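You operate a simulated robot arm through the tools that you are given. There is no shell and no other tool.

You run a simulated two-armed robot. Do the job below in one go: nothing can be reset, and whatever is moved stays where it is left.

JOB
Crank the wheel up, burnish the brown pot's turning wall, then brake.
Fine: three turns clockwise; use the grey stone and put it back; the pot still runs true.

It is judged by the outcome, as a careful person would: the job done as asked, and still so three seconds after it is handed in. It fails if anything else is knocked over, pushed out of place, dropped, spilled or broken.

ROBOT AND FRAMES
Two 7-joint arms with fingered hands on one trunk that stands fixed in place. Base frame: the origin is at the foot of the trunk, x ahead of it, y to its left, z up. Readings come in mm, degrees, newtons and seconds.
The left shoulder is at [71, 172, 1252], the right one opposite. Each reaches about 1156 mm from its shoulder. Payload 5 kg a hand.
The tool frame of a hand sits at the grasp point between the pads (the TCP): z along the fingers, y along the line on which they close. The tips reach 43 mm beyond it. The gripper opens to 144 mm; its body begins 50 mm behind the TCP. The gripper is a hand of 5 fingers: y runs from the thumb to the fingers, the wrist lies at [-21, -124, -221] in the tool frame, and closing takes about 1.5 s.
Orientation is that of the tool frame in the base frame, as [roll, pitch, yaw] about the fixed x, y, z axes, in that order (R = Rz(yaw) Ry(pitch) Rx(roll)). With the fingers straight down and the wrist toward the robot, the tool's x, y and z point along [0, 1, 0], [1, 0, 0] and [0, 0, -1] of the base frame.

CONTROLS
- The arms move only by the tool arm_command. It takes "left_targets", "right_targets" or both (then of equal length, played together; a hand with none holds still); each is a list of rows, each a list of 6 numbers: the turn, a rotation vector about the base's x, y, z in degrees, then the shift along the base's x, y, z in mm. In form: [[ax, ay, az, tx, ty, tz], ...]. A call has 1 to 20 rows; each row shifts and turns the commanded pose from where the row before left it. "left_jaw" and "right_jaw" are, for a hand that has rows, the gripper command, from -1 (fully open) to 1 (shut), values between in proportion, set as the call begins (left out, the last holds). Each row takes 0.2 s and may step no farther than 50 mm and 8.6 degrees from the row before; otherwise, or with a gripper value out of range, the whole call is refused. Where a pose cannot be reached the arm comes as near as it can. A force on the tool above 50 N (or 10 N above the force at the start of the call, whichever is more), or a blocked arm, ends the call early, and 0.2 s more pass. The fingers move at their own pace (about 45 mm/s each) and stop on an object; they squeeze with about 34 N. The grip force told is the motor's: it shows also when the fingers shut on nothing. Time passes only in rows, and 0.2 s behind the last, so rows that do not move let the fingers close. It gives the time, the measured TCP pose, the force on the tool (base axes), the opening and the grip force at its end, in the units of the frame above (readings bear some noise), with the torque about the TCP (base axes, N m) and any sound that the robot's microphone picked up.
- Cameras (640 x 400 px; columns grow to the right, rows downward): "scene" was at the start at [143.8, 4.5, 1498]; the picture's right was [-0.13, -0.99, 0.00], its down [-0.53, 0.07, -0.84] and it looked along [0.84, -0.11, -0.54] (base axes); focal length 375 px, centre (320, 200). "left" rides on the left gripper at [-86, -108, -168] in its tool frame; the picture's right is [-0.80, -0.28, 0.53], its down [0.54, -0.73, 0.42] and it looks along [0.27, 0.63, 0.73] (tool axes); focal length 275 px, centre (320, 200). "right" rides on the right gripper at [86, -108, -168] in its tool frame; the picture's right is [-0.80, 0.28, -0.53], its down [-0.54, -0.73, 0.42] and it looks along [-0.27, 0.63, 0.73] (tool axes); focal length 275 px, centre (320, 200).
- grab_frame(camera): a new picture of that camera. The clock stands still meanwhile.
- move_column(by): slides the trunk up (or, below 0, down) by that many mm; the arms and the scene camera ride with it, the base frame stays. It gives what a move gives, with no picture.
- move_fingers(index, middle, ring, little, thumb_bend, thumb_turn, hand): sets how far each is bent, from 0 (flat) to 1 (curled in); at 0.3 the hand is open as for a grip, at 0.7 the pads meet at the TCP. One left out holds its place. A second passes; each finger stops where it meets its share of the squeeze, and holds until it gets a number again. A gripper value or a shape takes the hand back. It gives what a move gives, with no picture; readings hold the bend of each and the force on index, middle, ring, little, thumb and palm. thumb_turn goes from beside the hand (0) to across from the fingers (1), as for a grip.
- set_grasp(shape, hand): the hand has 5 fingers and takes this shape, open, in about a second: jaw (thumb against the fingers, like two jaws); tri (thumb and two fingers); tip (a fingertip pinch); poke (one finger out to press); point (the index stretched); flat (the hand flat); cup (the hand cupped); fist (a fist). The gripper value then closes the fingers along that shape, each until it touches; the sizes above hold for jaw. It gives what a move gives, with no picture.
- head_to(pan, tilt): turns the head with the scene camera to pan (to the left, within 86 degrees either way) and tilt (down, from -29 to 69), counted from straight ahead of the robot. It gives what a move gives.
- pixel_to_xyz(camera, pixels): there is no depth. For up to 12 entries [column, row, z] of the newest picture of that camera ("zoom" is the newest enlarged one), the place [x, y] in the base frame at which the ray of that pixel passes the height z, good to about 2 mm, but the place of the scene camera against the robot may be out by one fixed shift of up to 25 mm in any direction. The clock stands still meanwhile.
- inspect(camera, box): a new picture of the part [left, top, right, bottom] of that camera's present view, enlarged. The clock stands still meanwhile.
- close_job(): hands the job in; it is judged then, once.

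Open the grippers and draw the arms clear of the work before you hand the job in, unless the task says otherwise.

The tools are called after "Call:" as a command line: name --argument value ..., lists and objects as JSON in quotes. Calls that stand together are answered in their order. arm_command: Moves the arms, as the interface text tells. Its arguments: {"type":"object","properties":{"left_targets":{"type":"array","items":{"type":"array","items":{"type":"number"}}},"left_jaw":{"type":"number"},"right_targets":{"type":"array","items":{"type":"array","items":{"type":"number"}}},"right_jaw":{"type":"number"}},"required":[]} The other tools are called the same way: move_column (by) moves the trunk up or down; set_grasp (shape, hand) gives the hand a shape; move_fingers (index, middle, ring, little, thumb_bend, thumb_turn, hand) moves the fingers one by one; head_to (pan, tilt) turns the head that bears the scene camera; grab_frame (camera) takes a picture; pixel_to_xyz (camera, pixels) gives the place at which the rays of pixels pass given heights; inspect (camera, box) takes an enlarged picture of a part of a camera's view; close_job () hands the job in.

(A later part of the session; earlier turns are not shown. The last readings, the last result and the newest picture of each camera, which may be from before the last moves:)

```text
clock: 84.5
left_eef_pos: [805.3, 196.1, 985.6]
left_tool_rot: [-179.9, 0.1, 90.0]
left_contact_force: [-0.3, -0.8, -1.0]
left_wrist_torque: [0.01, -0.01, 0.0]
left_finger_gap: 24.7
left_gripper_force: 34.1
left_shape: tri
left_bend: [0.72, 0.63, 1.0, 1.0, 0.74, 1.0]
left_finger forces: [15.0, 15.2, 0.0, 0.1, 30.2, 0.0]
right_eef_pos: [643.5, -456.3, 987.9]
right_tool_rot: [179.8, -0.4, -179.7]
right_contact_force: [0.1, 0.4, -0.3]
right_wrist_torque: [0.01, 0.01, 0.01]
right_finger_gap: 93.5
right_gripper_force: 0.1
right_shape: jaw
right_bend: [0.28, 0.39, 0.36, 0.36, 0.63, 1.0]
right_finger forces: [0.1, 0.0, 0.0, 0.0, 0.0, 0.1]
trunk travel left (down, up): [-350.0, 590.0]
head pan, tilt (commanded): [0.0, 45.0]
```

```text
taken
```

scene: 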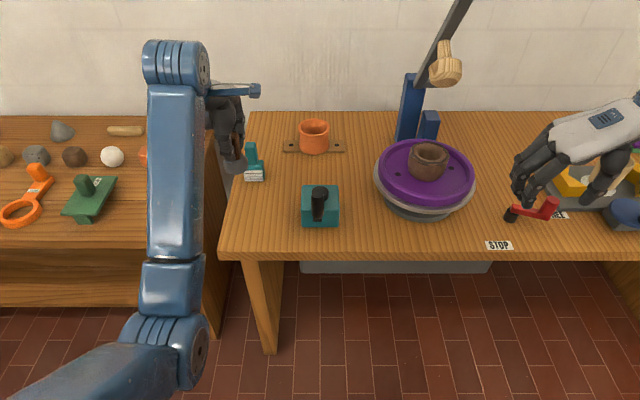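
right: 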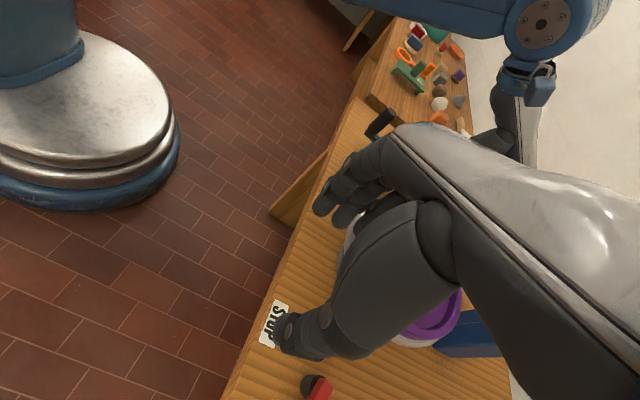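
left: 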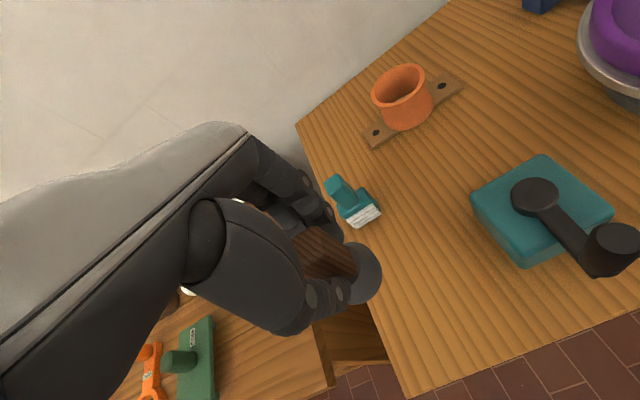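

The stone hangs over its own spot (805,196 vs 802,198 at lift-off). I'll correct 3.5 mm and lower to just above the table.

Call:
arm_command --left_targets '[[0, 0, 0, -0.9, 0.4, -43], [0, 0, 0, -0.9, 0.4, -43], [0, 0, 0, -0.9, 0.4, -43], [0, 0, 0, -0.8, 0.3, -40], [0, 0, 0, 0, 0, 0]]'

Call:
inspect --camera "left" --box '[200, 130, 440, 370]'

Call:
inspect --camera "scene" --box '[200, 150, 300, 250]'

```text
clock: 85.7
left_eef_pos: [798.7, 197.0, 819.2]
left_tool_rot: [180.0, 0.0, 90.0]
left_contact_force: [-0.6, -0.3, -1.7]
left_wrist_torque: [0.03, -0.03, -0.01]
left_finger_gap: 24.5
left_gripper_force: 34.2
left_shape: tri
left_bend: [0.72, 0.63, 1.0, 1.0, 0.74, 1.0]
left_finger forces: [15.0, 15.2, 0.1, 0.1, 30.1, 0.0]
right_eef_pos: [644.5, -456.2, 987.3]
right_tool_rot: [179.8, -0.3, -179.8]
right_contact_force: [-0.4, -0.3, -0.2]
right_wrist_torque: [0.04, 0.02, 0.01]
right_finger_gap: 93.4
right_gripper_force: 0.0
right_shape: jaw
right_bend: [0.28, 0.39, 0.36, 0.36, 0.63, 1.0]
right_finger forces: [0.0, 0.0, 0.0, 0.0, 0.0, 0.1]
trunk travel left (down, up): [-350.0, 590.0]
head pan, tilt (commanded): [0.0, 45.0]
```

```text
1.67 times, centred on (320, 250) of left
```

zoom: 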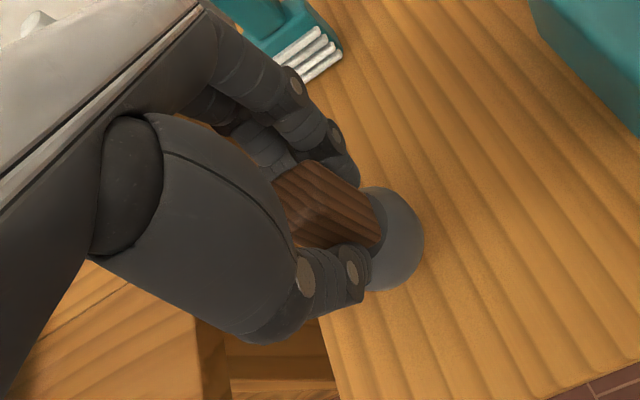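

```text
4.00 times, centred on (250, 200) of scene
```

zoom: 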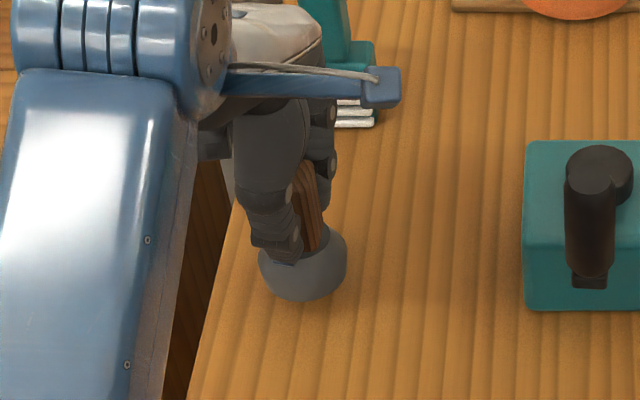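

Stone is 12 mm above its spot and well aligned. I'll lower 9 mm, then creep to touch.

Call:
arm_command --left_targets '[[0, 0, 0, 0.3, 0, -5], [0, 0, 0, 0.3, 0, -4], [0, 0, 0, 0, 0, 0]]'

Call:
arm_command --left_targets '[[0, 0, 0, 0, 0, -1.5], [0, 0, 0, 0, 0, 0]]'

```text
clock: 86.5
left_eef_pos: [799.4, 197.0, 810.2]
left_tool_rot: [-179.9, 0.0, 90.1]
left_contact_force: [0.1, -0.2, -2.6]
left_wrist_torque: [-0.01, 0.0, 0.02]
left_finger_gap: 24.4
left_gripper_force: 34.1
left_shape: tri
left_bend: [0.72, 0.63, 1.0, 1.0, 0.74, 1.0]
left_finger forces: [15.1, 15.1, 0.1, 0.0, 30.2, 0.0]
right_eef_pos: [645.2, -455.8, 986.7]
right_tool_rot: [179.8, -0.4, -179.8]
right_contact_force: [-0.2, 0.8, -0.4]
right_wrist_torque: [-0.01, 0.0, -0.03]
right_finger_gap: 93.4
right_gripper_force: 0.1
right_shape: jaw
right_bend: [0.28, 0.39, 0.36, 0.36, 0.63, 1.0]
right_finger forces: [0.1, 0.0, 0.0, 0.0, 0.0, 0.1]
trunk travel left (down, up): [-350.0, 590.0]
head pan, tilt (commanded): [0.0, 45.0]
```

```text
clock: 87.1
left_eef_pos: [799.7, 195.9, 806.8]
left_tool_rot: [-179.9, 0.0, 90.1]
left_contact_force: [-0.3, -0.4, -2.2]
left_wrist_torque: [0.01, -0.03, -0.02]
left_finger_gap: 24.5
left_gripper_force: 33.7
left_shape: tri
left_bend: [0.72, 0.63, 1.0, 1.0, 0.74, 1.0]
left_finger forces: [15.0, 15.1, 0.0, 0.0, 30.1, 0.0]
right_eef_pos: [644.0, -456.3, 988.2]
right_tool_rot: [179.8, -0.3, -179.8]
right_contact_force: [-0.3, 0.7, -0.3]
right_wrist_torque: [0.0, 0.01, -0.02]
right_finger_gap: 93.4
right_gripper_force: 0.0
right_shape: jaw
right_bend: [0.28, 0.39, 0.36, 0.36, 0.63, 1.0]
right_finger forces: [0.2, 0.0, 0.0, 0.1, 0.0, 0.1]
trunk travel left (down, up): [-350.0, 590.0]
head pan, tilt (commanded): [0.0, 45.0]
```

No touch yet (weight still −2.2 N). I'll creep 1 mm at a time.

Call:
arm_command --left_targets '[[0, 0, 0, 0, 0, -1], [0, 0, 0, 0, 0, 0]]'

Call:
arm_command --left_targets '[[0, 0, 0, 0, 0, -1], [0, 0, 0, 0, 0, 0]]'

```text
clock: 87.7
left_eef_pos: [799.5, 196.2, 806.3]
left_tool_rot: [-179.9, 0.0, 90.0]
left_contact_force: [0.0, 0.5, -1.7]
left_wrist_torque: [-0.01, 0.01, -0.01]
left_finger_gap: 24.4
left_gripper_force: 33.8
left_shape: tri
left_bend: [0.72, 0.63, 1.0, 1.0, 0.74, 1.0]
left_finger forces: [15.0, 15.1, 0.0, 0.0, 30.3, 0.0]
right_eef_pos: [644.7, -456.3, 988.4]
right_tool_rot: [179.8, -0.2, -179.8]
right_contact_force: [0.9, 0.8, 1.6]
right_wrist_torque: [0.02, 0.02, 0.0]
right_finger_gap: 93.5
right_gripper_force: 0.1
right_shape: jaw
right_bend: [0.28, 0.39, 0.36, 0.36, 0.63, 1.0]
right_finger forces: [0.0, 0.1, 0.0, 0.0, 0.0, 0.0]
trunk travel left (down, up): [-350.0, 590.0]
head pan, tilt (commanded): [0.0, 45.0]
```

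```text
clock: 88.3
left_eef_pos: [799.6, 197.0, 806.0]
left_tool_rot: [180.0, 0.1, 90.0]
left_contact_force: [0.1, -0.2, 0.6]
left_wrist_torque: [0.03, -0.02, -0.01]
left_finger_gap: 24.6
left_gripper_force: 34.2
left_shape: tri
left_bend: [0.72, 0.63, 1.0, 1.0, 0.74, 1.0]
left_finger forces: [15.1, 15.2, 0.0, 0.1, 30.4, 0.0]
right_eef_pos: [643.4, -456.0, 987.1]
right_tool_rot: [179.8, -0.3, -179.8]
right_contact_force: [-0.7, 0.3, 0.4]
right_wrist_torque: [0.02, -0.02, 0.0]
right_finger_gap: 93.4
right_gripper_force: 0.1
right_shape: jaw
right_bend: [0.28, 0.39, 0.36, 0.36, 0.63, 1.0]
right_finger forces: [0.1, 0.0, 0.0, 0.1, 0.0, 0.0]
trunk travel left (down, up): [-350.0, 590.0]
head pan, tilt (commanded): [0.0, 45.0]
```

The stone is down (force flipped to +0.6 N). I'll open the left hand, rise straight up, and clear away to the left.

Call:
arm_command --left_targets '[[0, 0, 0, 0, 0, 0], [0, 0, 0, 0, 0, 0], [0, 0, 0, 0, 0, 0], [0, 0, 0, 0, 0, 0], [0, 0, 0, 0, 0, 0]]' --left_jaw -0.3

Call:
inspect --camera "scene" --box '[200, 150, 300, 250]'

Call:
inspect --camera "left" --box '[200, 130, 440, 370]'

```text
clock: 89.5
left_eef_pos: [798.9, 196.8, 806.1]
left_tool_rot: [-179.9, 0.0, 90.0]
left_contact_force: [0.0, 0.1, -0.1]
left_wrist_torque: [-0.01, 0.0, 0.0]
left_finger_gap: 93.0
left_gripper_force: 0.1
left_shape: tri
left_bend: [0.73, 0.39, 0.99, 0.99, 0.63, 1.0]
left_finger forces: [0.0, 0.1, 0.0, 0.0, 0.0, 0.0]
right_eef_pos: [644.2, -456.1, 988.1]
right_tool_rot: [179.8, -0.2, -179.9]
right_contact_force: [0.7, -0.6, 0.3]
right_wrist_torque: [-0.03, 0.01, 0.01]
right_finger_gap: 93.4
right_gripper_force: 0.0
right_shape: jaw
right_bend: [0.28, 0.39, 0.36, 0.36, 0.63, 1.0]
right_finger forces: [0.1, 0.0, 0.0, 0.0, 0.0, 0.0]
trunk travel left (down, up): [-350.0, 590.0]
head pan, tilt (commanded): [0.0, 45.0]
```

```text
4.00 times, centred on (250, 200) of scene
```

zoom: 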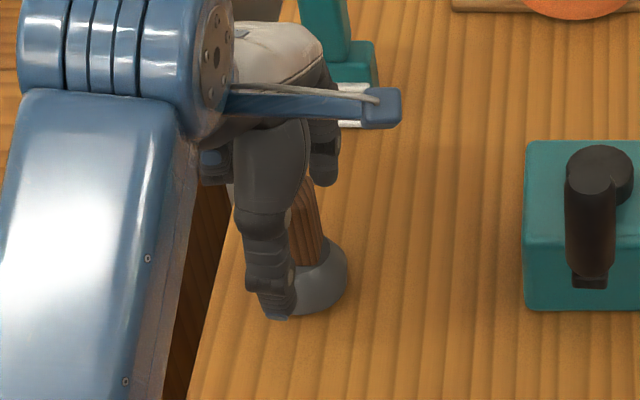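

```text
1.67 times, centred on (320, 250) of left
```

zoom: 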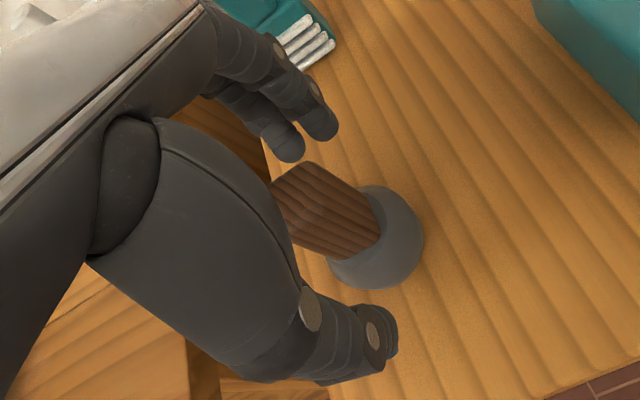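

The stone stands upright on its spot. I'll set the right hand to tri, clear the left hand up and away, and bring the right hand over the stone.

Call:
set_grasp --hand "right" --shape "tri"

Call:
arm_command --left_targets '[[0, 0, 0, 0, 0, 30], [0, 0, 0, 0, 0, 40], [0, 0, 0, 0, 0, 45], [0, 0, 0, 0, 0, 45], [0, 0, 0, 0, 0, 45], [0, 0, 0, -30, 35, 0], [0, 0, 0, -30, 35, 0], [0, 0, 0, -30, 35, 0], [0, 0, 0, -30, 35, 0], [0, 0, 0, -30, 35, 0], [0, 0, 0, 0, 0, 0], [0, 0, 0, 0, 0, 0], [0, 0, 0, 0, 0, 0], [0, 0, 0, 0, 0, 0], [0, 0, 0, 0, 0, 0], [0, 0, 0, 0, 0, 0], [0, 0, 0, 0, 0, 0], [0, 0, 0, 0, 0, 0]]' --right_targets '[[0, 0, 0, 0, 0, 0], [0, 0, 0, 0, 0, 0], [0, 0, 0, 0, 0, 0], [0, 0, 0, 0, 0, 0], [0, 0, 0, 0, 0, 0], [0, 0, 0, 9.75, 40.8, 1], [0, 0, 0, 9.75, 40.8, 1], [0, 0, 0, 9.75, 40.8, 1], [0, 0, 0, 9.75, 40.8, 1], [0, 0, 0, 9.75, 40.8, 1], [0, 0, 0, 9.75, 40.8, 1], [0, 0, 0, 9.75, 40.8, 1], [0, 0, 0, 9.75, 40.8, 1], [0, 0, 0, 9.75, 40.8, 1], [0, 0, 0, 9.75, 40.8, 1], [0, 0, 0, 9.75, 40.8, 1], [0, 0, 0, 9.75, 40.8, 1], [0, 0, 0, 0, 0, 0]]' --right_jaw -0.3

Call:
grab_frame --camera "scene"

```text
clock: 90.4
left_eef_pos: [800.1, 196.8, 805.3]
left_tool_rot: [-179.9, 0.0, 89.9]
left_contact_force: [-0.5, -0.6, 0.7]
left_wrist_torque: [0.0, -0.03, 0.01]
left_finger_gap: 93.0
left_gripper_force: 0.1
left_shape: tri
left_bend: [0.73, 0.39, 0.99, 0.99, 0.63, 1.0]
left_finger forces: [0.0, 0.0, 0.1, 0.0, 0.0, 0.0]
right_eef_pos: [645.0, -455.4, 987.7]
right_tool_rot: [179.8, -0.2, -179.8]
right_contact_force: [0.1, -0.8, -0.1]
right_wrist_torque: [-0.04, 0.01, 0.01]
right_finger_gap: 143.8
right_gripper_force: 0.0
right_shape: tri
right_bend: [0.3, 0.3, 0.99, 0.99, 0.3, 0.98]
right_finger forces: [0.0, 0.0, 0.0, 0.0, 0.1, 0.1]
trunk travel left (down, up): [-350.0, 590.0]
head pan, tilt (commanded): [0.0, 45.0]
```

```text
clock: 94.2
left_eef_pos: [650.9, 372.1, 1012.0]
left_tool_rot: [-180.0, 0.0, 90.1]
left_contact_force: [0.5, -0.5, -0.1]
left_wrist_torque: [0.01, 0.02, -0.01]
left_finger_gap: 93.5
left_gripper_force: 0.1
left_shape: tri
left_bend: [0.73, 0.39, 0.99, 0.99, 0.63, 1.0]
left_finger forces: [0.0, 0.0, 0.1, 0.0, 0.1, 0.1]
right_eef_pos: [764.1, 26.4, 1000.7]
right_tool_rot: [179.6, -0.3, -179.8]
right_contact_force: [-0.9, 0.0, -0.3]
right_wrist_torque: [0.05, -0.01, 0.0]
right_finger_gap: 94.0
right_gripper_force: 0.0
right_shape: tri
right_bend: [0.73, 0.39, 0.99, 0.99, 0.63, 1.0]
right_finger forces: [0.0, 0.0, 0.0, 0.0, 0.1, 0.0]
trunk travel left (down, up): [-350.0, 590.0]
head pan, tilt (commanded): [0.0, 45.0]
```

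```text
taken
```

scene: 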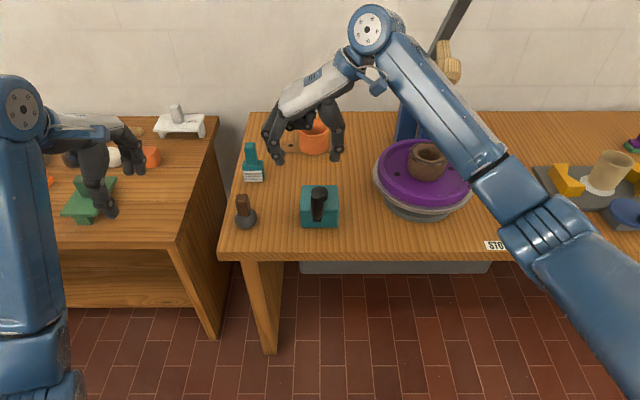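

The right hand passes clear with its elbow out; the stone stands at scene (245,215). I'll bring the right hand above it at z≈900.

Call:
arm_command --right_targets '[[0, 0, 0, 7.2, 34, -20], [0, 0, 0, 7.2, 34, -20], [0, 0, 0, 7.2, 34, -20], [0, 0, 0, 7.2, 34, -20], [0, 0, 0, 7.2, 34, -20], [0, 0, 0, 0, 0, 0]]'

Call:
inspect --camera "right" --box '[200, 180, 440, 380]'

Call:
inspect --camera "scene" --box '[180, 100, 340, 250]'

```text
clock: 95.6
left_eef_pos: [650.6, 371.6, 1013.3]
left_tool_rot: [-180.0, 0.0, 90.1]
left_contact_force: [0.1, -0.8, 0.3]
left_wrist_torque: [0.03, -0.02, 0.01]
left_finger_gap: 93.4
left_gripper_force: 0.1
left_shape: tri
left_bend: [0.73, 0.39, 0.99, 0.99, 0.63, 1.0]
left_finger forces: [0.1, 0.0, 0.0, 0.1, 0.1, 0.0]
right_eef_pos: [801.2, 197.6, 898.3]
right_tool_rot: [179.8, -0.3, -179.8]
right_contact_force: [0.2, -0.5, -0.1]
right_wrist_torque: [0.02, 0.02, 0.03]
right_finger_gap: 93.9
right_gripper_force: 0.1
right_shape: tri
right_bend: [0.73, 0.39, 0.99, 0.99, 0.63, 1.0]
right_finger forces: [0.0, 0.1, 0.0, 0.0, 0.0, 0.0]
trunk travel left (down, up): [-350.0, 590.0]
head pan, tilt (commanded): [0.0, 45.0]
```

```text
2.00 times, centred on (320, 280) of right
```

zoom: 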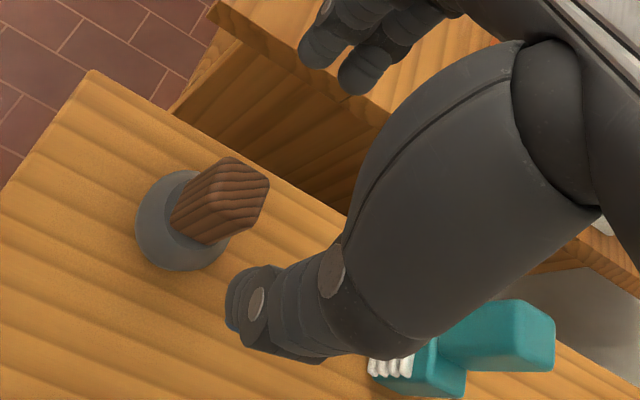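

```text
2.67 times, centred on (260, 175) of scene
```

zoom: 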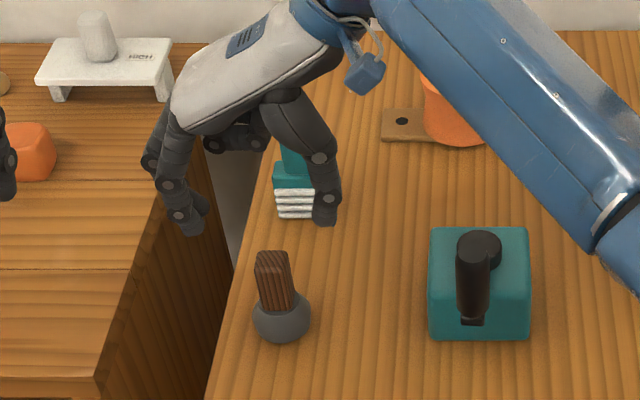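

I'll convert the handle-top and ball pixels from the right camera to check alignment.

Call:
pixel_to_xyz --camera "right" --pixels '[[281, 272.5, 800], [281, 272.5, 806], [252.5, 290, 738], [257, 265, 804], [300, 285, 804]]'

```text
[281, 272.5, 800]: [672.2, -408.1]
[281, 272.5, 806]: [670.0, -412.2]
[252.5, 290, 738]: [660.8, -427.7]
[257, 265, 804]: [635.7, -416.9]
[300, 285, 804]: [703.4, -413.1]
```

Those used an old picture; I'll take a new right frame and redo it.

Call:
grab_frame --camera "right"

Call:
pixel_to_xyz --camera "right" --pixels '[[281, 272.5, 800], [281, 272.5, 806], [252.5, 290, 738], [252.5, 290, 744]]'

```text
taken
```

right: 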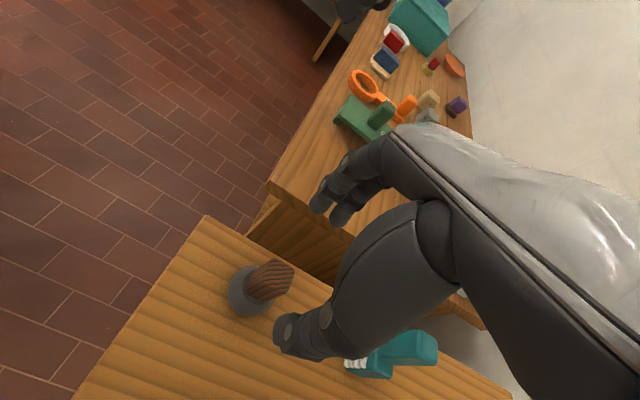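

```text
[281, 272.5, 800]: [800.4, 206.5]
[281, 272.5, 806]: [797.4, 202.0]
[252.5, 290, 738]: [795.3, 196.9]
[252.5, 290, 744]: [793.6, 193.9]
```

The handle axis is ≈ (799,200) and the TCP is at (801,198). I'll lower the right hand to TCP z≈807.

Call:
arm_command --right_targets '[[0, 0, 0, -0.7, 0.5, -31], [0, 0, 0, -0.7, 0.5, -30], [0, 0, 0, -0.6, 0.5, -30], [0, 0, 0, 0, 0, 0]]'

Call:
inspect --camera "right" --box '[200, 130, 440, 370]'

Call:
inspect --camera "scene" --box '[200, 150, 300, 250]'

```text
clock: 96.6
left_eef_pos: [649.7, 372.2, 1011.6]
left_tool_rot: [180.0, 0.0, 90.1]
left_contact_force: [-0.3, -0.4, 0.7]
left_wrist_torque: [0.02, -0.03, 0.01]
left_finger_gap: 93.6
left_gripper_force: 0.0
left_shape: tri
left_bend: [0.73, 0.39, 0.99, 0.99, 0.63, 1.0]
left_finger forces: [0.1, 0.1, 0.0, 0.1, 0.1, 0.1]
right_eef_pos: [800.6, 203.5, 810.9]
right_tool_rot: [179.7, -0.2, -179.9]
right_contact_force: [0.1, 0.5, 0.2]
right_wrist_torque: [0.05, -0.02, -0.01]
right_finger_gap: 93.9
right_gripper_force: 0.1
right_shape: tri
right_bend: [0.73, 0.39, 0.99, 0.99, 0.63, 1.0]
right_finger forces: [0.0, 0.0, 0.1, 0.0, 0.0, 0.0]
trunk travel left (down, up): [-350.0, 590.0]
head pan, tilt (commanded): [0.0, 45.0]
```

```text
1.67 times, centred on (320, 250) of right
```

zoom: 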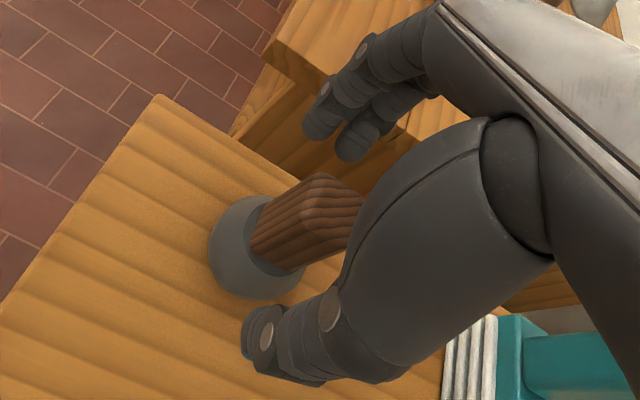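

```text
4.00 times, centred on (250, 200) of scene
```

zoom: 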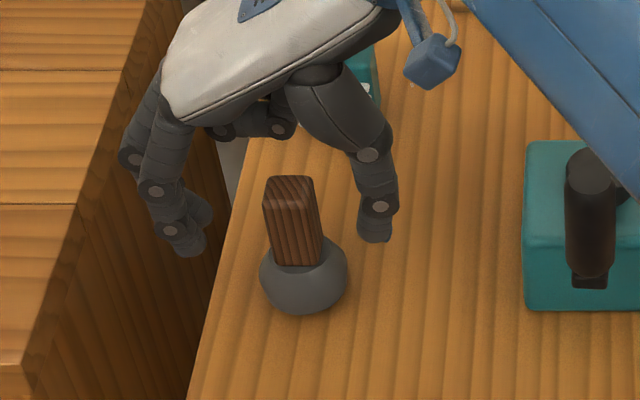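

The handle is slightly nearer the thumb (TCP y reads 203.5). I'll correct −4.5 mm in y and −4 mm in z, then check.

Call:
arm_command --right_targets '[[0, 0, 0, 0, -4.5, -4], [0, 0, 0, 0, 0, 0]]'

Call:
inspect --camera "scene" --box '[200, 150, 300, 250]'

```text
clock: 97.2
left_eef_pos: [650.0, 371.6, 1011.7]
left_tool_rot: [-180.0, 0.0, 90.0]
left_contact_force: [-0.2, -0.4, -0.4]
left_wrist_torque: [0.0, -0.02, -0.01]
left_finger_gap: 93.4
left_gripper_force: 0.2
left_shape: tri
left_bend: [0.73, 0.39, 0.99, 0.99, 0.63, 1.0]
left_finger forces: [0.1, 0.0, 0.0, 0.1, 0.0, 0.0]
right_eef_pos: [797.4, 199.5, 807.1]
right_tool_rot: [179.8, -0.3, -179.8]
right_contact_force: [-0.3, 0.6, 0.2]
right_wrist_torque: [0.03, 0.0, -0.02]
right_finger_gap: 93.7
right_gripper_force: 0.0
right_shape: tri
right_bend: [0.73, 0.39, 0.99, 0.99, 0.63, 1.0]
right_finger forces: [0.0, 0.0, 0.0, 0.0, 0.0, 0.1]
trunk travel left (down, up): [-350.0, 590.0]
head pan, tilt (commanded): [0.0, 45.0]
```

```text
4.00 times, centred on (250, 200) of scene
```

zoom: 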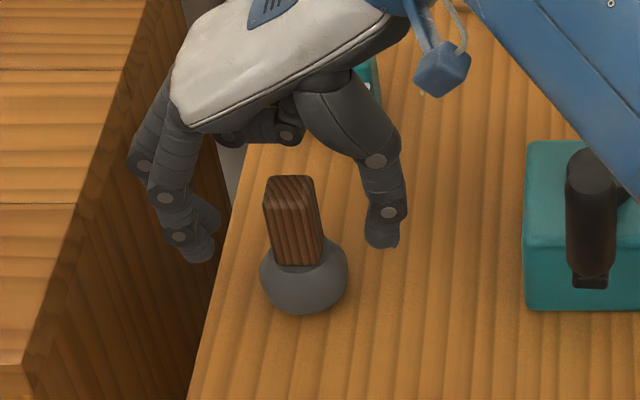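

Now the handle is centred between the thumb and the fingers (TCP 797,199.5,807). I'll close the right tri grip.

Call:
arm_command --right_targets '[[0, 0, 0, 0, 0, 0], [0, 0, 0, 0, 0, 0], [0, 0, 0, 0, 0, 0], [0, 0, 0, 0, 0, 0], [0, 0, 0, 0, 0, 0], [0, 0, 0, 0, 0, 0], [0, 0, 0, 0, 0, 0]]' --right_jaw 1

Call:
inspect --camera "scene" --box '[200, 150, 300, 250]'

Call:
inspect --camera "right" --box '[200, 130, 440, 370]'

```text
clock: 98.8
left_eef_pos: [650.2, 372.9, 1012.2]
left_tool_rot: [-179.9, 0.1, 90.0]
left_contact_force: [0.5, -0.3, 0.8]
left_wrist_torque: [0.0, -0.01, 0.0]
left_finger_gap: 93.5
left_gripper_force: 0.0
left_shape: tri
left_bend: [0.73, 0.39, 0.99, 0.99, 0.63, 1.0]
left_finger forces: [0.0, 0.0, 0.0, 0.1, 0.0, 0.0]
right_eef_pos: [799.6, 198.8, 806.4]
right_tool_rot: [179.8, -0.3, -179.8]
right_contact_force: [-0.1, -0.1, -0.2]
right_wrist_torque: [-0.03, 0.0, -0.01]
right_finger_gap: 24.7
right_gripper_force: 33.8
right_shape: tri
right_bend: [0.73, 0.63, 1.0, 1.0, 0.74, 1.0]
right_finger forces: [15.3, 14.8, 0.0, 0.1, 30.3, 0.0]
trunk travel left (down, up): [-350.0, 590.0]
head pan, tilt (commanded): [0.0, 45.0]
```

```text
4.00 times, centred on (250, 200) of scene
```

zoom: 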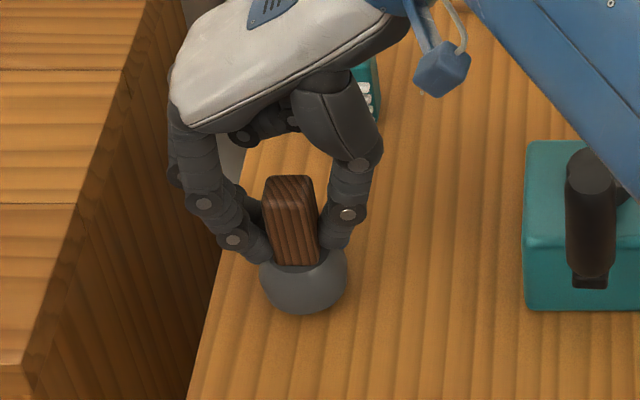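

```text
1.67 times, centred on (320, 250) of right
```

zoom: 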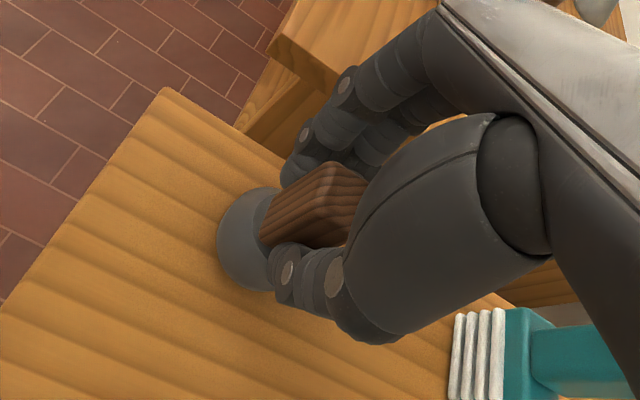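

Stone firmly held by the right hand. I'll lift it straight up, carry it along x≈798 over to the near side of the pot, staying high.

Call:
arm_command --right_targets '[[0, 0, 0, 0, 0, 15], [0, 0, 0, 0, 0, 30], [0, 0, 0, 0, 0, 45], [0, 0, 0, 0, 0, 50], [0, 0, 0, 0, 0, 50], [0, 0, 0, -0.5, -43, 0], [0, 0, 0, -0.5, -43, 0], [0, 0, 0, -0.5, -43, 0], [0, 0, 0, -0.5, -43, 0], [0, 0, 0, -0.5, -43, 0], [0, 0, 0, -0.5, -43, 0], [0, 0, 0, -0.5, -43, 0], [0, 0, 0, -0.5, -43, 0], [0, 0, 0, -0.5, -43, 0], [0, 0, 0, -0.5, -43, 0], [0, 0, 0, -0.5, -43, 0], [0, 0, 0, 0, 0, 0]]'

Call:
head_to --pan -15 --tilt 42

Call:
grab_frame --camera "scene"

Call:
grab_frame --camera "right"

```text
clock: 102.4
left_eef_pos: [651.3, 373.9, 1011.4]
left_tool_rot: [-179.9, 0.1, 90.1]
left_contact_force: [0.4, 0.4, 0.4]
left_wrist_torque: [-0.03, -0.01, 0.01]
left_finger_gap: 93.3
left_gripper_force: 0.0
left_shape: tri
left_bend: [0.73, 0.39, 0.99, 0.99, 0.63, 1.0]
left_finger forces: [0.0, 0.0, 0.0, 0.0, 0.0, 0.0]
right_eef_pos: [790.6, -272.5, 995.1]
right_tool_rot: [179.8, -0.3, -179.8]
right_contact_force: [0.4, 0.8, -2.4]
right_wrist_torque: [-0.07, 0.03, 0.02]
right_finger_gap: 24.6
right_gripper_force: 33.4
right_shape: tri
right_bend: [0.73, 0.63, 1.0, 1.0, 0.74, 1.0]
right_finger forces: [15.4, 15.0, 0.0, 0.0, 30.7, 0.0]
trunk travel left (down, up): [-350.0, 590.0]
head pan, tilt (commanded): [0.0, 45.0]
```

```text
clock: 103.2
left_eef_pos: [650.3, 371.3, 1012.1]
left_tool_rot: [-179.9, 0.0, 90.0]
left_contact_force: [-1.0, 0.7, 0.6]
left_wrist_torque: [0.0, -0.03, 0.02]
left_finger_gap: 93.3
left_gripper_force: 0.1
left_shape: tri
left_bend: [0.73, 0.39, 0.99, 0.99, 0.63, 1.0]
left_finger forces: [0.1, 0.0, 0.0, 0.0, 0.0, 0.0]
right_eef_pos: [789.4, -272.5, 994.4]
right_tool_rot: [179.7, -0.3, -179.8]
right_contact_force: [0.2, -0.6, -2.1]
right_wrist_torque: [-0.01, -0.03, 0.01]
right_finger_gap: 24.6
right_gripper_force: 34.5
right_shape: tri
right_bend: [0.73, 0.63, 1.0, 1.0, 0.74, 1.0]
right_finger forces: [15.4, 15.1, 0.0, 0.1, 30.6, 0.1]
trunk travel left (down, up): [-350.0, 590.0]
head pan, tilt (commanded): [-15.0, 42.0]
```

```text
taken
```

scene: 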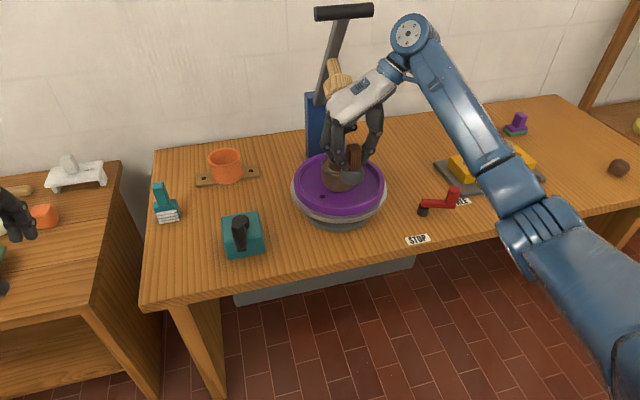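

```text
taken
```

right: 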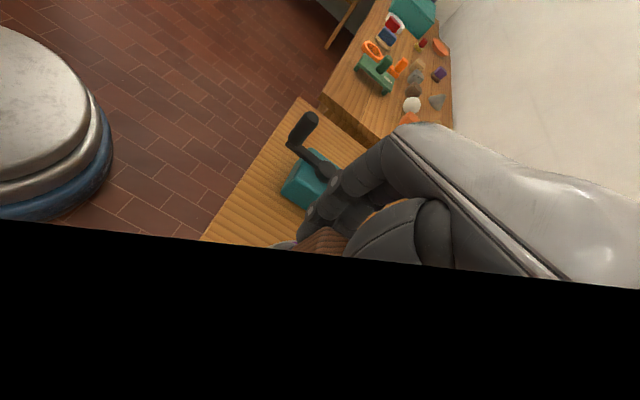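

The stone is over the near side of the pot, clear of the mallet; the wheel is still turning. I'll lower to TCP z≈932 (ball at wall height), still 20+ mm from the wall.

Call:
arm_command --right_targets '[[0, 0, 0, 0, -2, -25], [0, 0, 0, 0, -2, -25], [0, 0, 0, 0, -1, -12], [0, 0, 0, 0, 0, 0]]'

Call:
inspect --camera "scene" --box '[270, 100, 420, 240]'

Call:
grab_frame --camera "right"

```text
clock: 104.2
left_eef_pos: [651.1, 372.9, 1011.2]
left_tool_rot: [-179.8, 0.0, 89.9]
left_contact_force: [0.0, 0.3, 0.0]
left_wrist_torque: [0.0, -0.02, 0.01]
left_finger_gap: 93.3
left_gripper_force: 0.1
left_shape: tri
left_bend: [0.73, 0.39, 0.99, 0.99, 0.63, 1.0]
left_finger forces: [0.0, 0.1, 0.0, 0.0, 0.0, 0.0]
right_eef_pos: [792.4, -279.6, 931.2]
right_tool_rot: [179.8, -0.3, -179.8]
right_contact_force: [-0.6, -0.1, -2.5]
right_wrist_torque: [0.02, -0.01, 0.02]
right_finger_gap: 24.8
right_gripper_force: 34.0
right_shape: tri
right_bend: [0.73, 0.63, 1.0, 1.0, 0.74, 1.0]
right_finger forces: [15.5, 15.1, 0.0, 0.0, 30.7, 0.0]
trunk travel left (down, up): [-350.0, 590.0]
head pan, tilt (commanded): [-15.0, 42.0]
```

```text
2.86 times, centred on (345, 170) of scene
```

zoom: 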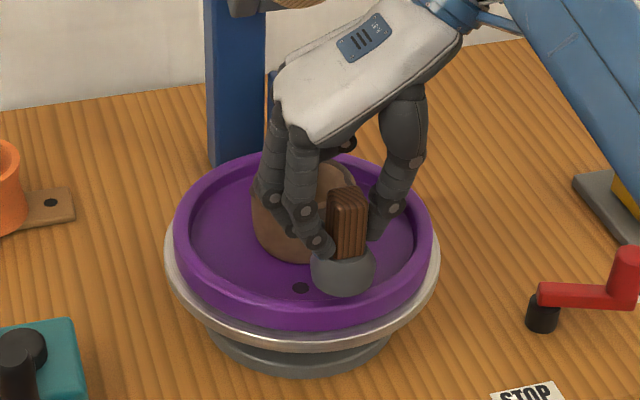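

```text
taken
```

right: 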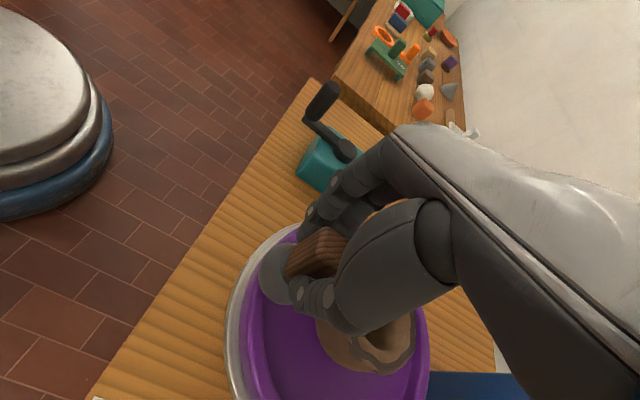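

I'll zoom the right camera on the pot to recheck its centre relative to the stone.

Call:
inspect --camera "right" --box '[220, 200, 460, 400]'

Call:
pixel_to_xyz --camera "scene" --pixels '[[337, 170, 885], [341, 194, 862], [338, 166, 820]]'

```text
2.00 times, centred on (340, 300) of right
```

zoom: 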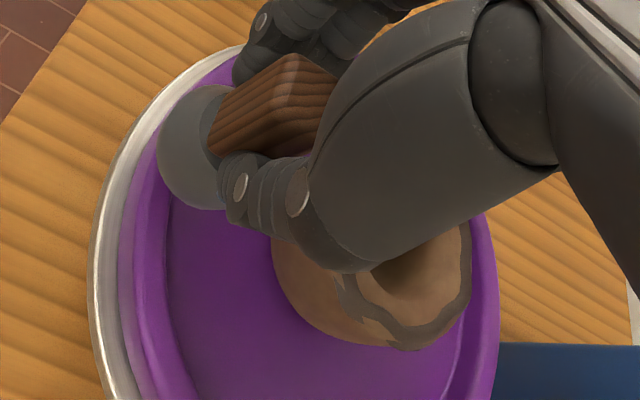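

```text
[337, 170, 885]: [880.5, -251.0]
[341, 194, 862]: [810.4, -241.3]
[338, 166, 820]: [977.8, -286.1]
```

I'll convert several wheel-rim and pot-rim pixels from this right-camera view.

Call:
pixel_to_xyz --camera "right" --pixels '[[371, 335, 885], [415, 330, 885], [385, 374, 885], [355, 350, 885], [418, 345, 830], [420, 370, 830], [240, 340, 830], [260, 265, 830], [315, 225, 830]]'

```text
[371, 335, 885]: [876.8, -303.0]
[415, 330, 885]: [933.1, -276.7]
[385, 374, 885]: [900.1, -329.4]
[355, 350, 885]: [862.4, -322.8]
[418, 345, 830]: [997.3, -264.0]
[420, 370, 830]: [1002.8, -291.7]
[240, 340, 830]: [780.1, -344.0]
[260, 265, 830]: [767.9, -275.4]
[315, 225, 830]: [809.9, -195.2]
```

The rim points fit the pot centre (891,-281), radius ≈47, so the ball has about 24 mm to go. I'll close 16 mm, then creep in 2 mm steps watching the force.

Call:
arm_command --right_targets '[[0, 0, 0, 8, 0.5, 0], [0, 0, 0, 8, 0.5, 0], [0, 0, 0, 0, 0, 0]]'

Call:
arm_command --right_targets '[[0, 0, 0, 3, 0, 0], [0, 0, 0, 0, 0, 0]]'

Call:
inspect --camera "right" --box '[220, 200, 460, 400]'

Call:
inspect --camera "scene" --box '[270, 100, 420, 240]'

```text
clock: 105.0
left_eef_pos: [650.5, 372.1, 1012.2]
left_tool_rot: [-179.9, 0.1, 89.9]
left_contact_force: [-0.8, -0.4, -0.1]
left_wrist_torque: [-0.03, -0.03, 0.02]
left_finger_gap: 93.5
left_gripper_force: 0.0
left_shape: tri
left_bend: [0.73, 0.39, 0.99, 0.99, 0.63, 1.0]
left_finger forces: [0.1, 0.1, 0.0, 0.0, 0.0, 0.1]
right_eef_pos: [807.8, -279.6, 933.3]
right_tool_rot: [179.9, -0.2, -179.8]
right_contact_force: [0.1, -0.2, -2.3]
right_wrist_torque: [0.01, 0.02, -0.03]
right_finger_gap: 24.9
right_gripper_force: 33.7
right_shape: tri
right_bend: [0.73, 0.63, 1.0, 1.0, 0.74, 1.0]
right_finger forces: [15.5, 15.0, 0.1, 0.0, 30.6, 0.0]
trunk travel left (down, up): [-350.0, 590.0]
head pan, tilt (commanded): [-15.0, 42.0]
```

```text
clock: 105.6
left_eef_pos: [651.0, 372.9, 1012.2]
left_tool_rot: [-180.0, 0.1, 90.0]
left_contact_force: [0.2, -0.6, -0.2]
left_wrist_torque: [0.02, 0.02, 0.0]
left_finger_gap: 93.4
left_gripper_force: 0.2
left_shape: tri
left_bend: [0.73, 0.39, 0.99, 0.99, 0.63, 1.0]
left_finger forces: [0.0, 0.0, 0.1, 0.1, 0.1, 0.1]
right_eef_pos: [811.3, -280.4, 932.5]
right_tool_rot: [179.8, -0.3, -179.8]
right_contact_force: [-0.1, -0.3, -2.0]
right_wrist_torque: [-0.02, 0.0, 0.0]
right_finger_gap: 24.9
right_gripper_force: 33.9
right_shape: tri
right_bend: [0.73, 0.63, 1.0, 1.0, 0.74, 1.0]
right_finger forces: [15.5, 15.1, 0.0, 0.1, 30.6, 0.0]
trunk travel left (down, up): [-350.0, 590.0]
head pan, tilt (commanded): [-15.0, 42.0]
```

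```text
2.00 times, centred on (340, 300) of right
```

zoom: 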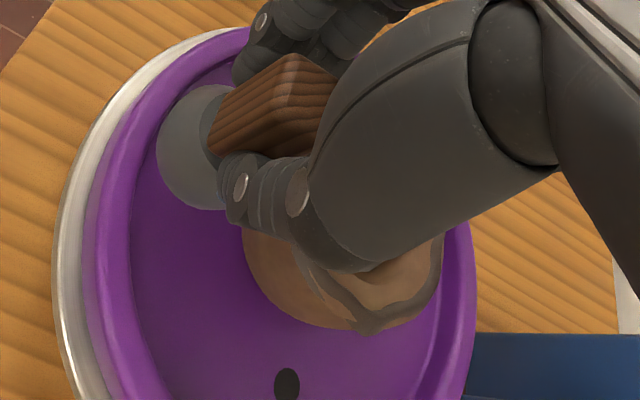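

```text
2.86 times, centred on (345, 170) of scene
```

zoom: 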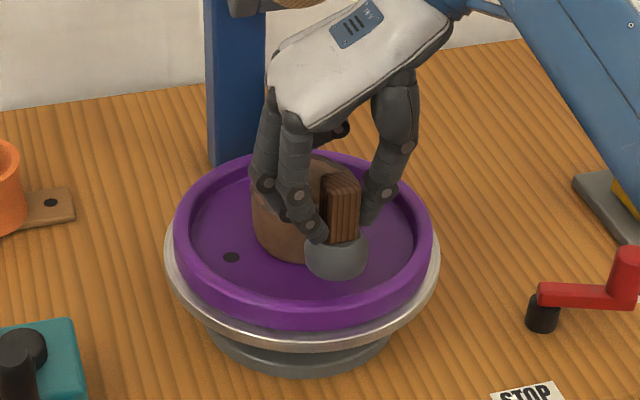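

No contact yet at TCP x=811. I'll continue in 2 mm steps.

Call:
arm_command --right_targets '[[0, 0, 0, 2, 0, 0], [0, 0, 0, 0, 0, 0]]'

Call:
arm_command --right_targets '[[0, 0, 0, 2, 0, 0], [0, 0, 0, 0, 0, 0]]'

```text
clock: 106.2
left_eef_pos: [651.1, 372.8, 1012.3]
left_tool_rot: [-179.8, 0.0, 90.0]
left_contact_force: [0.1, 0.0, 0.2]
left_wrist_torque: [0.02, 0.01, -0.01]
left_finger_gap: 93.0
left_gripper_force: 0.0
left_shape: tri
left_bend: [0.73, 0.39, 0.99, 0.99, 0.63, 1.0]
left_finger forces: [0.0, 0.0, 0.0, 0.1, 0.1, 0.1]
right_eef_pos: [812.3, -281.1, 933.9]
right_tool_rot: [179.8, -0.3, -179.8]
right_contact_force: [-0.1, 0.2, -1.4]
right_wrist_torque: [-0.03, -0.02, 0.0]
right_finger_gap: 24.5
right_gripper_force: 34.2
right_shape: tri
right_bend: [0.73, 0.63, 1.0, 1.0, 0.74, 1.0]
right_finger forces: [15.5, 15.1, 0.1, 0.1, 30.6, 0.0]
trunk travel left (down, up): [-350.0, 590.0]
head pan, tilt (commanded): [-15.0, 42.0]
```

```text
clock: 106.8
left_eef_pos: [651.4, 372.2, 1010.6]
left_tool_rot: [-179.9, 0.0, 90.0]
left_contact_force: [0.1, 0.0, 0.1]
left_wrist_torque: [-0.01, 0.01, -0.03]
left_finger_gap: 93.4
left_gripper_force: 0.1
left_shape: tri
left_bend: [0.73, 0.39, 0.99, 0.99, 0.63, 1.0]
left_finger forces: [0.0, 0.0, 0.0, 0.1, 0.0, 0.0]
right_eef_pos: [813.3, -280.9, 933.9]
right_tool_rot: [179.8, -0.3, -179.8]
right_contact_force: [-0.8, -0.4, -2.1]
right_wrist_torque: [0.01, -0.03, 0.01]
right_finger_gap: 24.8
right_gripper_force: 33.7
right_shape: tri
right_bend: [0.73, 0.63, 1.0, 1.0, 0.74, 1.0]
right_finger forces: [15.4, 15.1, 0.0, 0.1, 30.6, 0.1]
trunk travel left (down, up): [-350.0, 590.0]
head pan, tilt (commanded): [-15.0, 42.0]
```

Still only noise. Two more 2 mm steps.

Call:
arm_command --right_targets '[[0, 0, 0, 2, 0, 0], [0, 0, 0, 0, 0, 0]]'

Call:
arm_command --right_targets '[[0, 0, 0, 1.5, 0, 0], [0, 0, 0, 0, 0, 0]]'

```text
clock: 107.4
left_eef_pos: [650.7, 372.6, 1011.7]
left_tool_rot: [-179.8, 0.0, 90.0]
left_contact_force: [0.4, 0.4, 0.4]
left_wrist_torque: [0.01, 0.01, 0.0]
left_finger_gap: 93.4
left_gripper_force: 0.0
left_shape: tri
left_bend: [0.73, 0.39, 0.99, 0.99, 0.63, 1.0]
left_finger forces: [0.0, 0.1, 0.0, 0.1, 0.0, 0.0]
right_eef_pos: [815.3, -279.5, 934.3]
right_tool_rot: [179.9, -0.3, -179.8]
right_contact_force: [0.2, 0.8, -2.6]
right_wrist_torque: [0.03, -0.01, 0.0]
right_finger_gap: 25.0
right_gripper_force: 34.1
right_shape: tri
right_bend: [0.73, 0.63, 1.0, 1.0, 0.74, 1.0]
right_finger forces: [15.5, 15.1, 0.0, 0.0, 30.6, 0.1]
trunk travel left (down, up): [-350.0, 590.0]
head pan, tilt (commanded): [-15.0, 42.0]
```

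```text
clock: 108.0
left_eef_pos: [649.6, 371.6, 1011.7]
left_tool_rot: [-179.8, -0.1, 90.1]
left_contact_force: [0.2, 0.7, -0.2]
left_wrist_torque: [-0.02, -0.01, 0.01]
left_finger_gap: 93.4
left_gripper_force: 0.0
left_shape: tri
left_bend: [0.73, 0.39, 0.99, 0.99, 0.63, 1.0]
left_finger forces: [0.0, 0.1, 0.0, 0.0, 0.1, 0.0]
right_eef_pos: [818.1, -278.6, 932.2]
right_tool_rot: [179.9, -0.4, -179.8]
right_contact_force: [-0.5, -0.2, -1.7]
right_wrist_torque: [-0.02, 0.01, 0.0]
right_finger_gap: 25.0
right_gripper_force: 34.5
right_shape: tri
right_bend: [0.73, 0.63, 1.0, 1.0, 0.74, 1.0]
right_finger forces: [15.6, 15.1, 0.0, 0.0, 30.5, 0.0]
trunk travel left (down, up): [-350.0, 590.0]
head pan, tilt (commanded): [-15.0, 42.0]
```

Still no contact at TCP x≈818. I'll look at the gap.

Call:
inspect --camera "right" --box '[250, 210, 400, 350]'

Call:
inspect --camera "scene" --box '[300, 140, 390, 220]'

```text
2.86 times, centred on (325, 280) of right
```

zoom: 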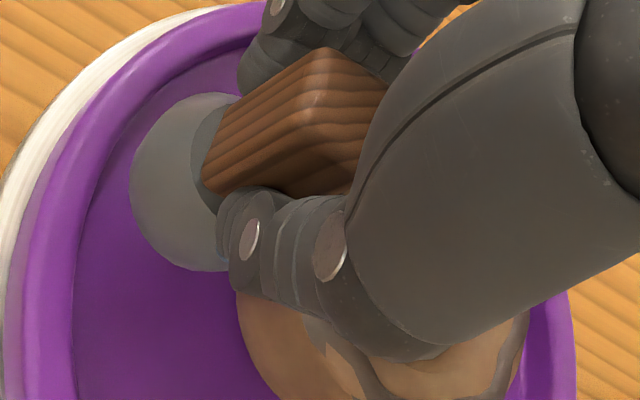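

```text
5.00 times, centred on (345, 180) of scene
```

zoom: 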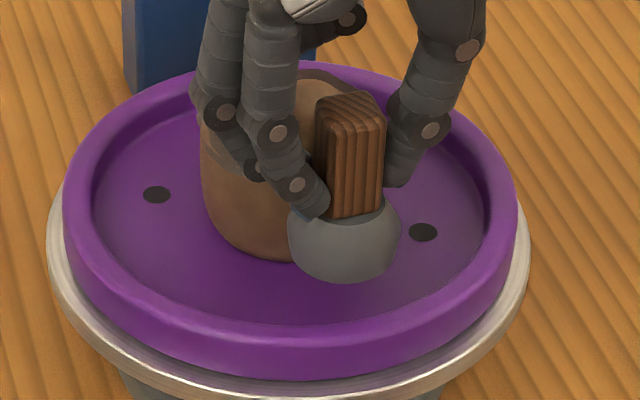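

The ball is very near the wall. I'll keep creeping in 1.5 mm steps.

Call:
arm_command --right_targets '[[0, 0, 0, 1.5, 0, 0], [0, 0, 0, 0, 0, 0]]'

Call:
arm_command --right_targets '[[0, 0, 0, 1.5, 0, 0], [0, 0, 0, 0, 0, 0]]'

Call:
arm_command --right_targets '[[0, 0, 0, 1.5, 0, 0], [0, 0, 0, 0, 0, 0]]'

```text
clock: 108.6
left_eef_pos: [650.5, 372.3, 1012.7]
left_tool_rot: [-179.9, 0.0, 89.9]
left_contact_force: [0.1, 0.4, -0.4]
left_wrist_torque: [0.0, 0.0, -0.04]
left_finger_gap: 93.6
left_gripper_force: 0.1
left_shape: tri
left_bend: [0.73, 0.39, 0.99, 0.99, 0.63, 1.0]
left_finger forces: [0.1, 0.1, 0.0, 0.0, 0.1, 0.0]
right_eef_pos: [818.0, -279.7, 933.8]
right_tool_rot: [179.8, -0.3, -179.9]
right_contact_force: [-0.2, -0.4, -1.7]
right_wrist_torque: [0.01, 0.0, 0.03]
right_finger_gap: 24.6
right_gripper_force: 34.2
right_shape: tri
right_bend: [0.73, 0.63, 1.0, 1.0, 0.74, 1.0]
right_finger forces: [15.6, 15.1, 0.1, 0.0, 30.6, 0.0]
trunk travel left (down, up): [-350.0, 590.0]
head pan, tilt (commanded): [-15.0, 42.0]
```

```text
clock: 109.2
left_eef_pos: [650.8, 372.4, 1010.4]
left_tool_rot: [-179.9, 0.0, 90.0]
left_contact_force: [0.1, -0.1, 0.0]
left_wrist_torque: [0.02, 0.01, -0.03]
left_finger_gap: 93.4
left_gripper_force: 0.1
left_shape: tri
left_bend: [0.73, 0.39, 0.99, 0.99, 0.63, 1.0]
left_finger forces: [0.1, 0.1, 0.0, 0.0, 0.0, 0.1]
right_eef_pos: [821.8, -279.9, 933.1]
right_tool_rot: [179.8, -0.3, -179.8]
right_contact_force: [0.0, -0.2, -2.0]
right_wrist_torque: [0.0, -0.03, -0.02]
right_finger_gap: 24.5
right_gripper_force: 33.5
right_shape: tri
right_bend: [0.73, 0.63, 1.0, 1.0, 0.74, 1.0]
right_finger forces: [15.5, 15.3, 0.0, 0.1, 30.6, 0.0]
trunk travel left (down, up): [-350.0, 590.0]
head pan, tilt (commanded): [-15.0, 42.0]
```

```text
clock: 109.8
left_eef_pos: [649.4, 373.4, 1011.9]
left_tool_rot: [-179.9, 0.0, 90.0]
left_contact_force: [0.3, 0.3, 0.4]
left_wrist_torque: [-0.02, 0.0, 0.0]
left_finger_gap: 93.3
left_gripper_force: 0.1
left_shape: tri
left_bend: [0.73, 0.39, 0.99, 0.99, 0.63, 1.0]
left_finger forces: [0.0, 0.0, 0.1, 0.0, 0.1, 0.1]
right_eef_pos: [822.5, -279.6, 934.0]
right_tool_rot: [179.8, -0.3, -179.8]
right_contact_force: [1.3, -0.3, -1.3]
right_wrist_torque: [-0.01, -0.03, -0.01]
right_finger_gap: 24.7
right_gripper_force: 33.3
right_shape: tri
right_bend: [0.73, 0.63, 1.0, 1.0, 0.74, 1.0]
right_finger forces: [15.5, 15.3, 0.1, 0.0, 30.8, 0.0]
trunk travel left (down, up): [-350.0, 590.0]
head pan, tilt (commanded): [-15.0, 42.0]
```

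Still free at TCP x≈822.5; I continue in 1.5 mm steps.

Call:
arm_command --right_targets '[[0, 0, 0, 1.5, 0, 0], [0, 0, 0, 0, 0, 0]]'

Call:
arm_command --right_targets '[[0, 0, 0, 1.5, 0, 0], [0, 0, 0, 0, 0, 0]]'

Call:
inspect --camera "right" --box '[250, 210, 400, 350]'

Call:
inspect --camera "scene" --box '[300, 140, 390, 220]'

```text
clock: 110.4
left_eef_pos: [650.2, 372.2, 1011.5]
left_tool_rot: [-179.9, -0.1, 90.0]
left_contact_force: [0.7, 0.1, 0.3]
left_wrist_torque: [0.01, -0.01, 0.01]
left_finger_gap: 93.6
left_gripper_force: 0.1
left_shape: tri
left_bend: [0.73, 0.39, 0.99, 0.99, 0.63, 1.0]
left_finger forces: [0.0, 0.0, 0.0, 0.0, 0.2, 0.1]
right_eef_pos: [822.6, -279.9, 933.4]
right_tool_rot: [179.7, -0.3, -179.8]
right_contact_force: [-0.7, -0.5, -1.6]
right_wrist_torque: [-0.02, 0.07, -0.01]
right_finger_gap: 24.4
right_gripper_force: 34.4
right_shape: tri
right_bend: [0.73, 0.63, 1.0, 1.0, 0.74, 1.0]
right_finger forces: [15.8, 15.0, 0.0, 0.1, 31.2, 0.0]
trunk travel left (down, up): [-350.0, 590.0]
head pan, tilt (commanded): [-15.0, 42.0]
```

```text
clock: 111.0
left_eef_pos: [650.2, 372.3, 1012.9]
left_tool_rot: [-179.9, 0.0, 90.0]
left_contact_force: [-0.1, -0.4, -0.5]
left_wrist_torque: [0.02, 0.01, 0.0]
left_finger_gap: 93.0
left_gripper_force: 0.0
left_shape: tri
left_bend: [0.73, 0.39, 0.99, 0.99, 0.63, 1.0]
left_finger forces: [0.0, 0.0, 0.0, 0.0, 0.1, 0.0]
right_eef_pos: [824.8, -279.2, 932.9]
right_tool_rot: [179.9, -0.2, -179.8]
right_contact_force: [-0.7, -0.9, -1.4]
right_wrist_torque: [0.04, 0.07, -0.01]
right_finger_gap: 24.6
right_gripper_force: 34.3
right_shape: tri
right_bend: [0.72, 0.64, 1.0, 1.0, 0.74, 1.0]
right_finger forces: [16.4, 14.8, 0.0, 0.1, 31.3, 0.0]
trunk travel left (down, up): [-350.0, 590.0]
head pan, tilt (commanded): [-15.0, 42.0]
```

```text
2.86 times, centred on (325, 280) of right
```

zoom: 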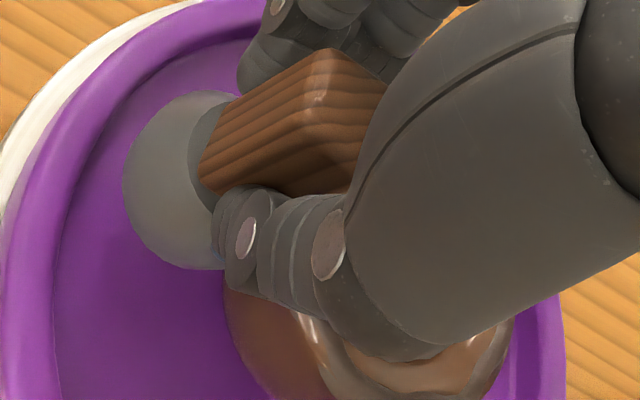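

```text
5.00 times, centred on (345, 180) of scene
```

zoom: 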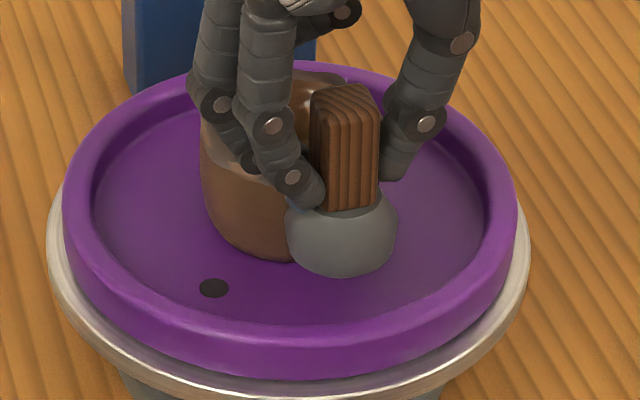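

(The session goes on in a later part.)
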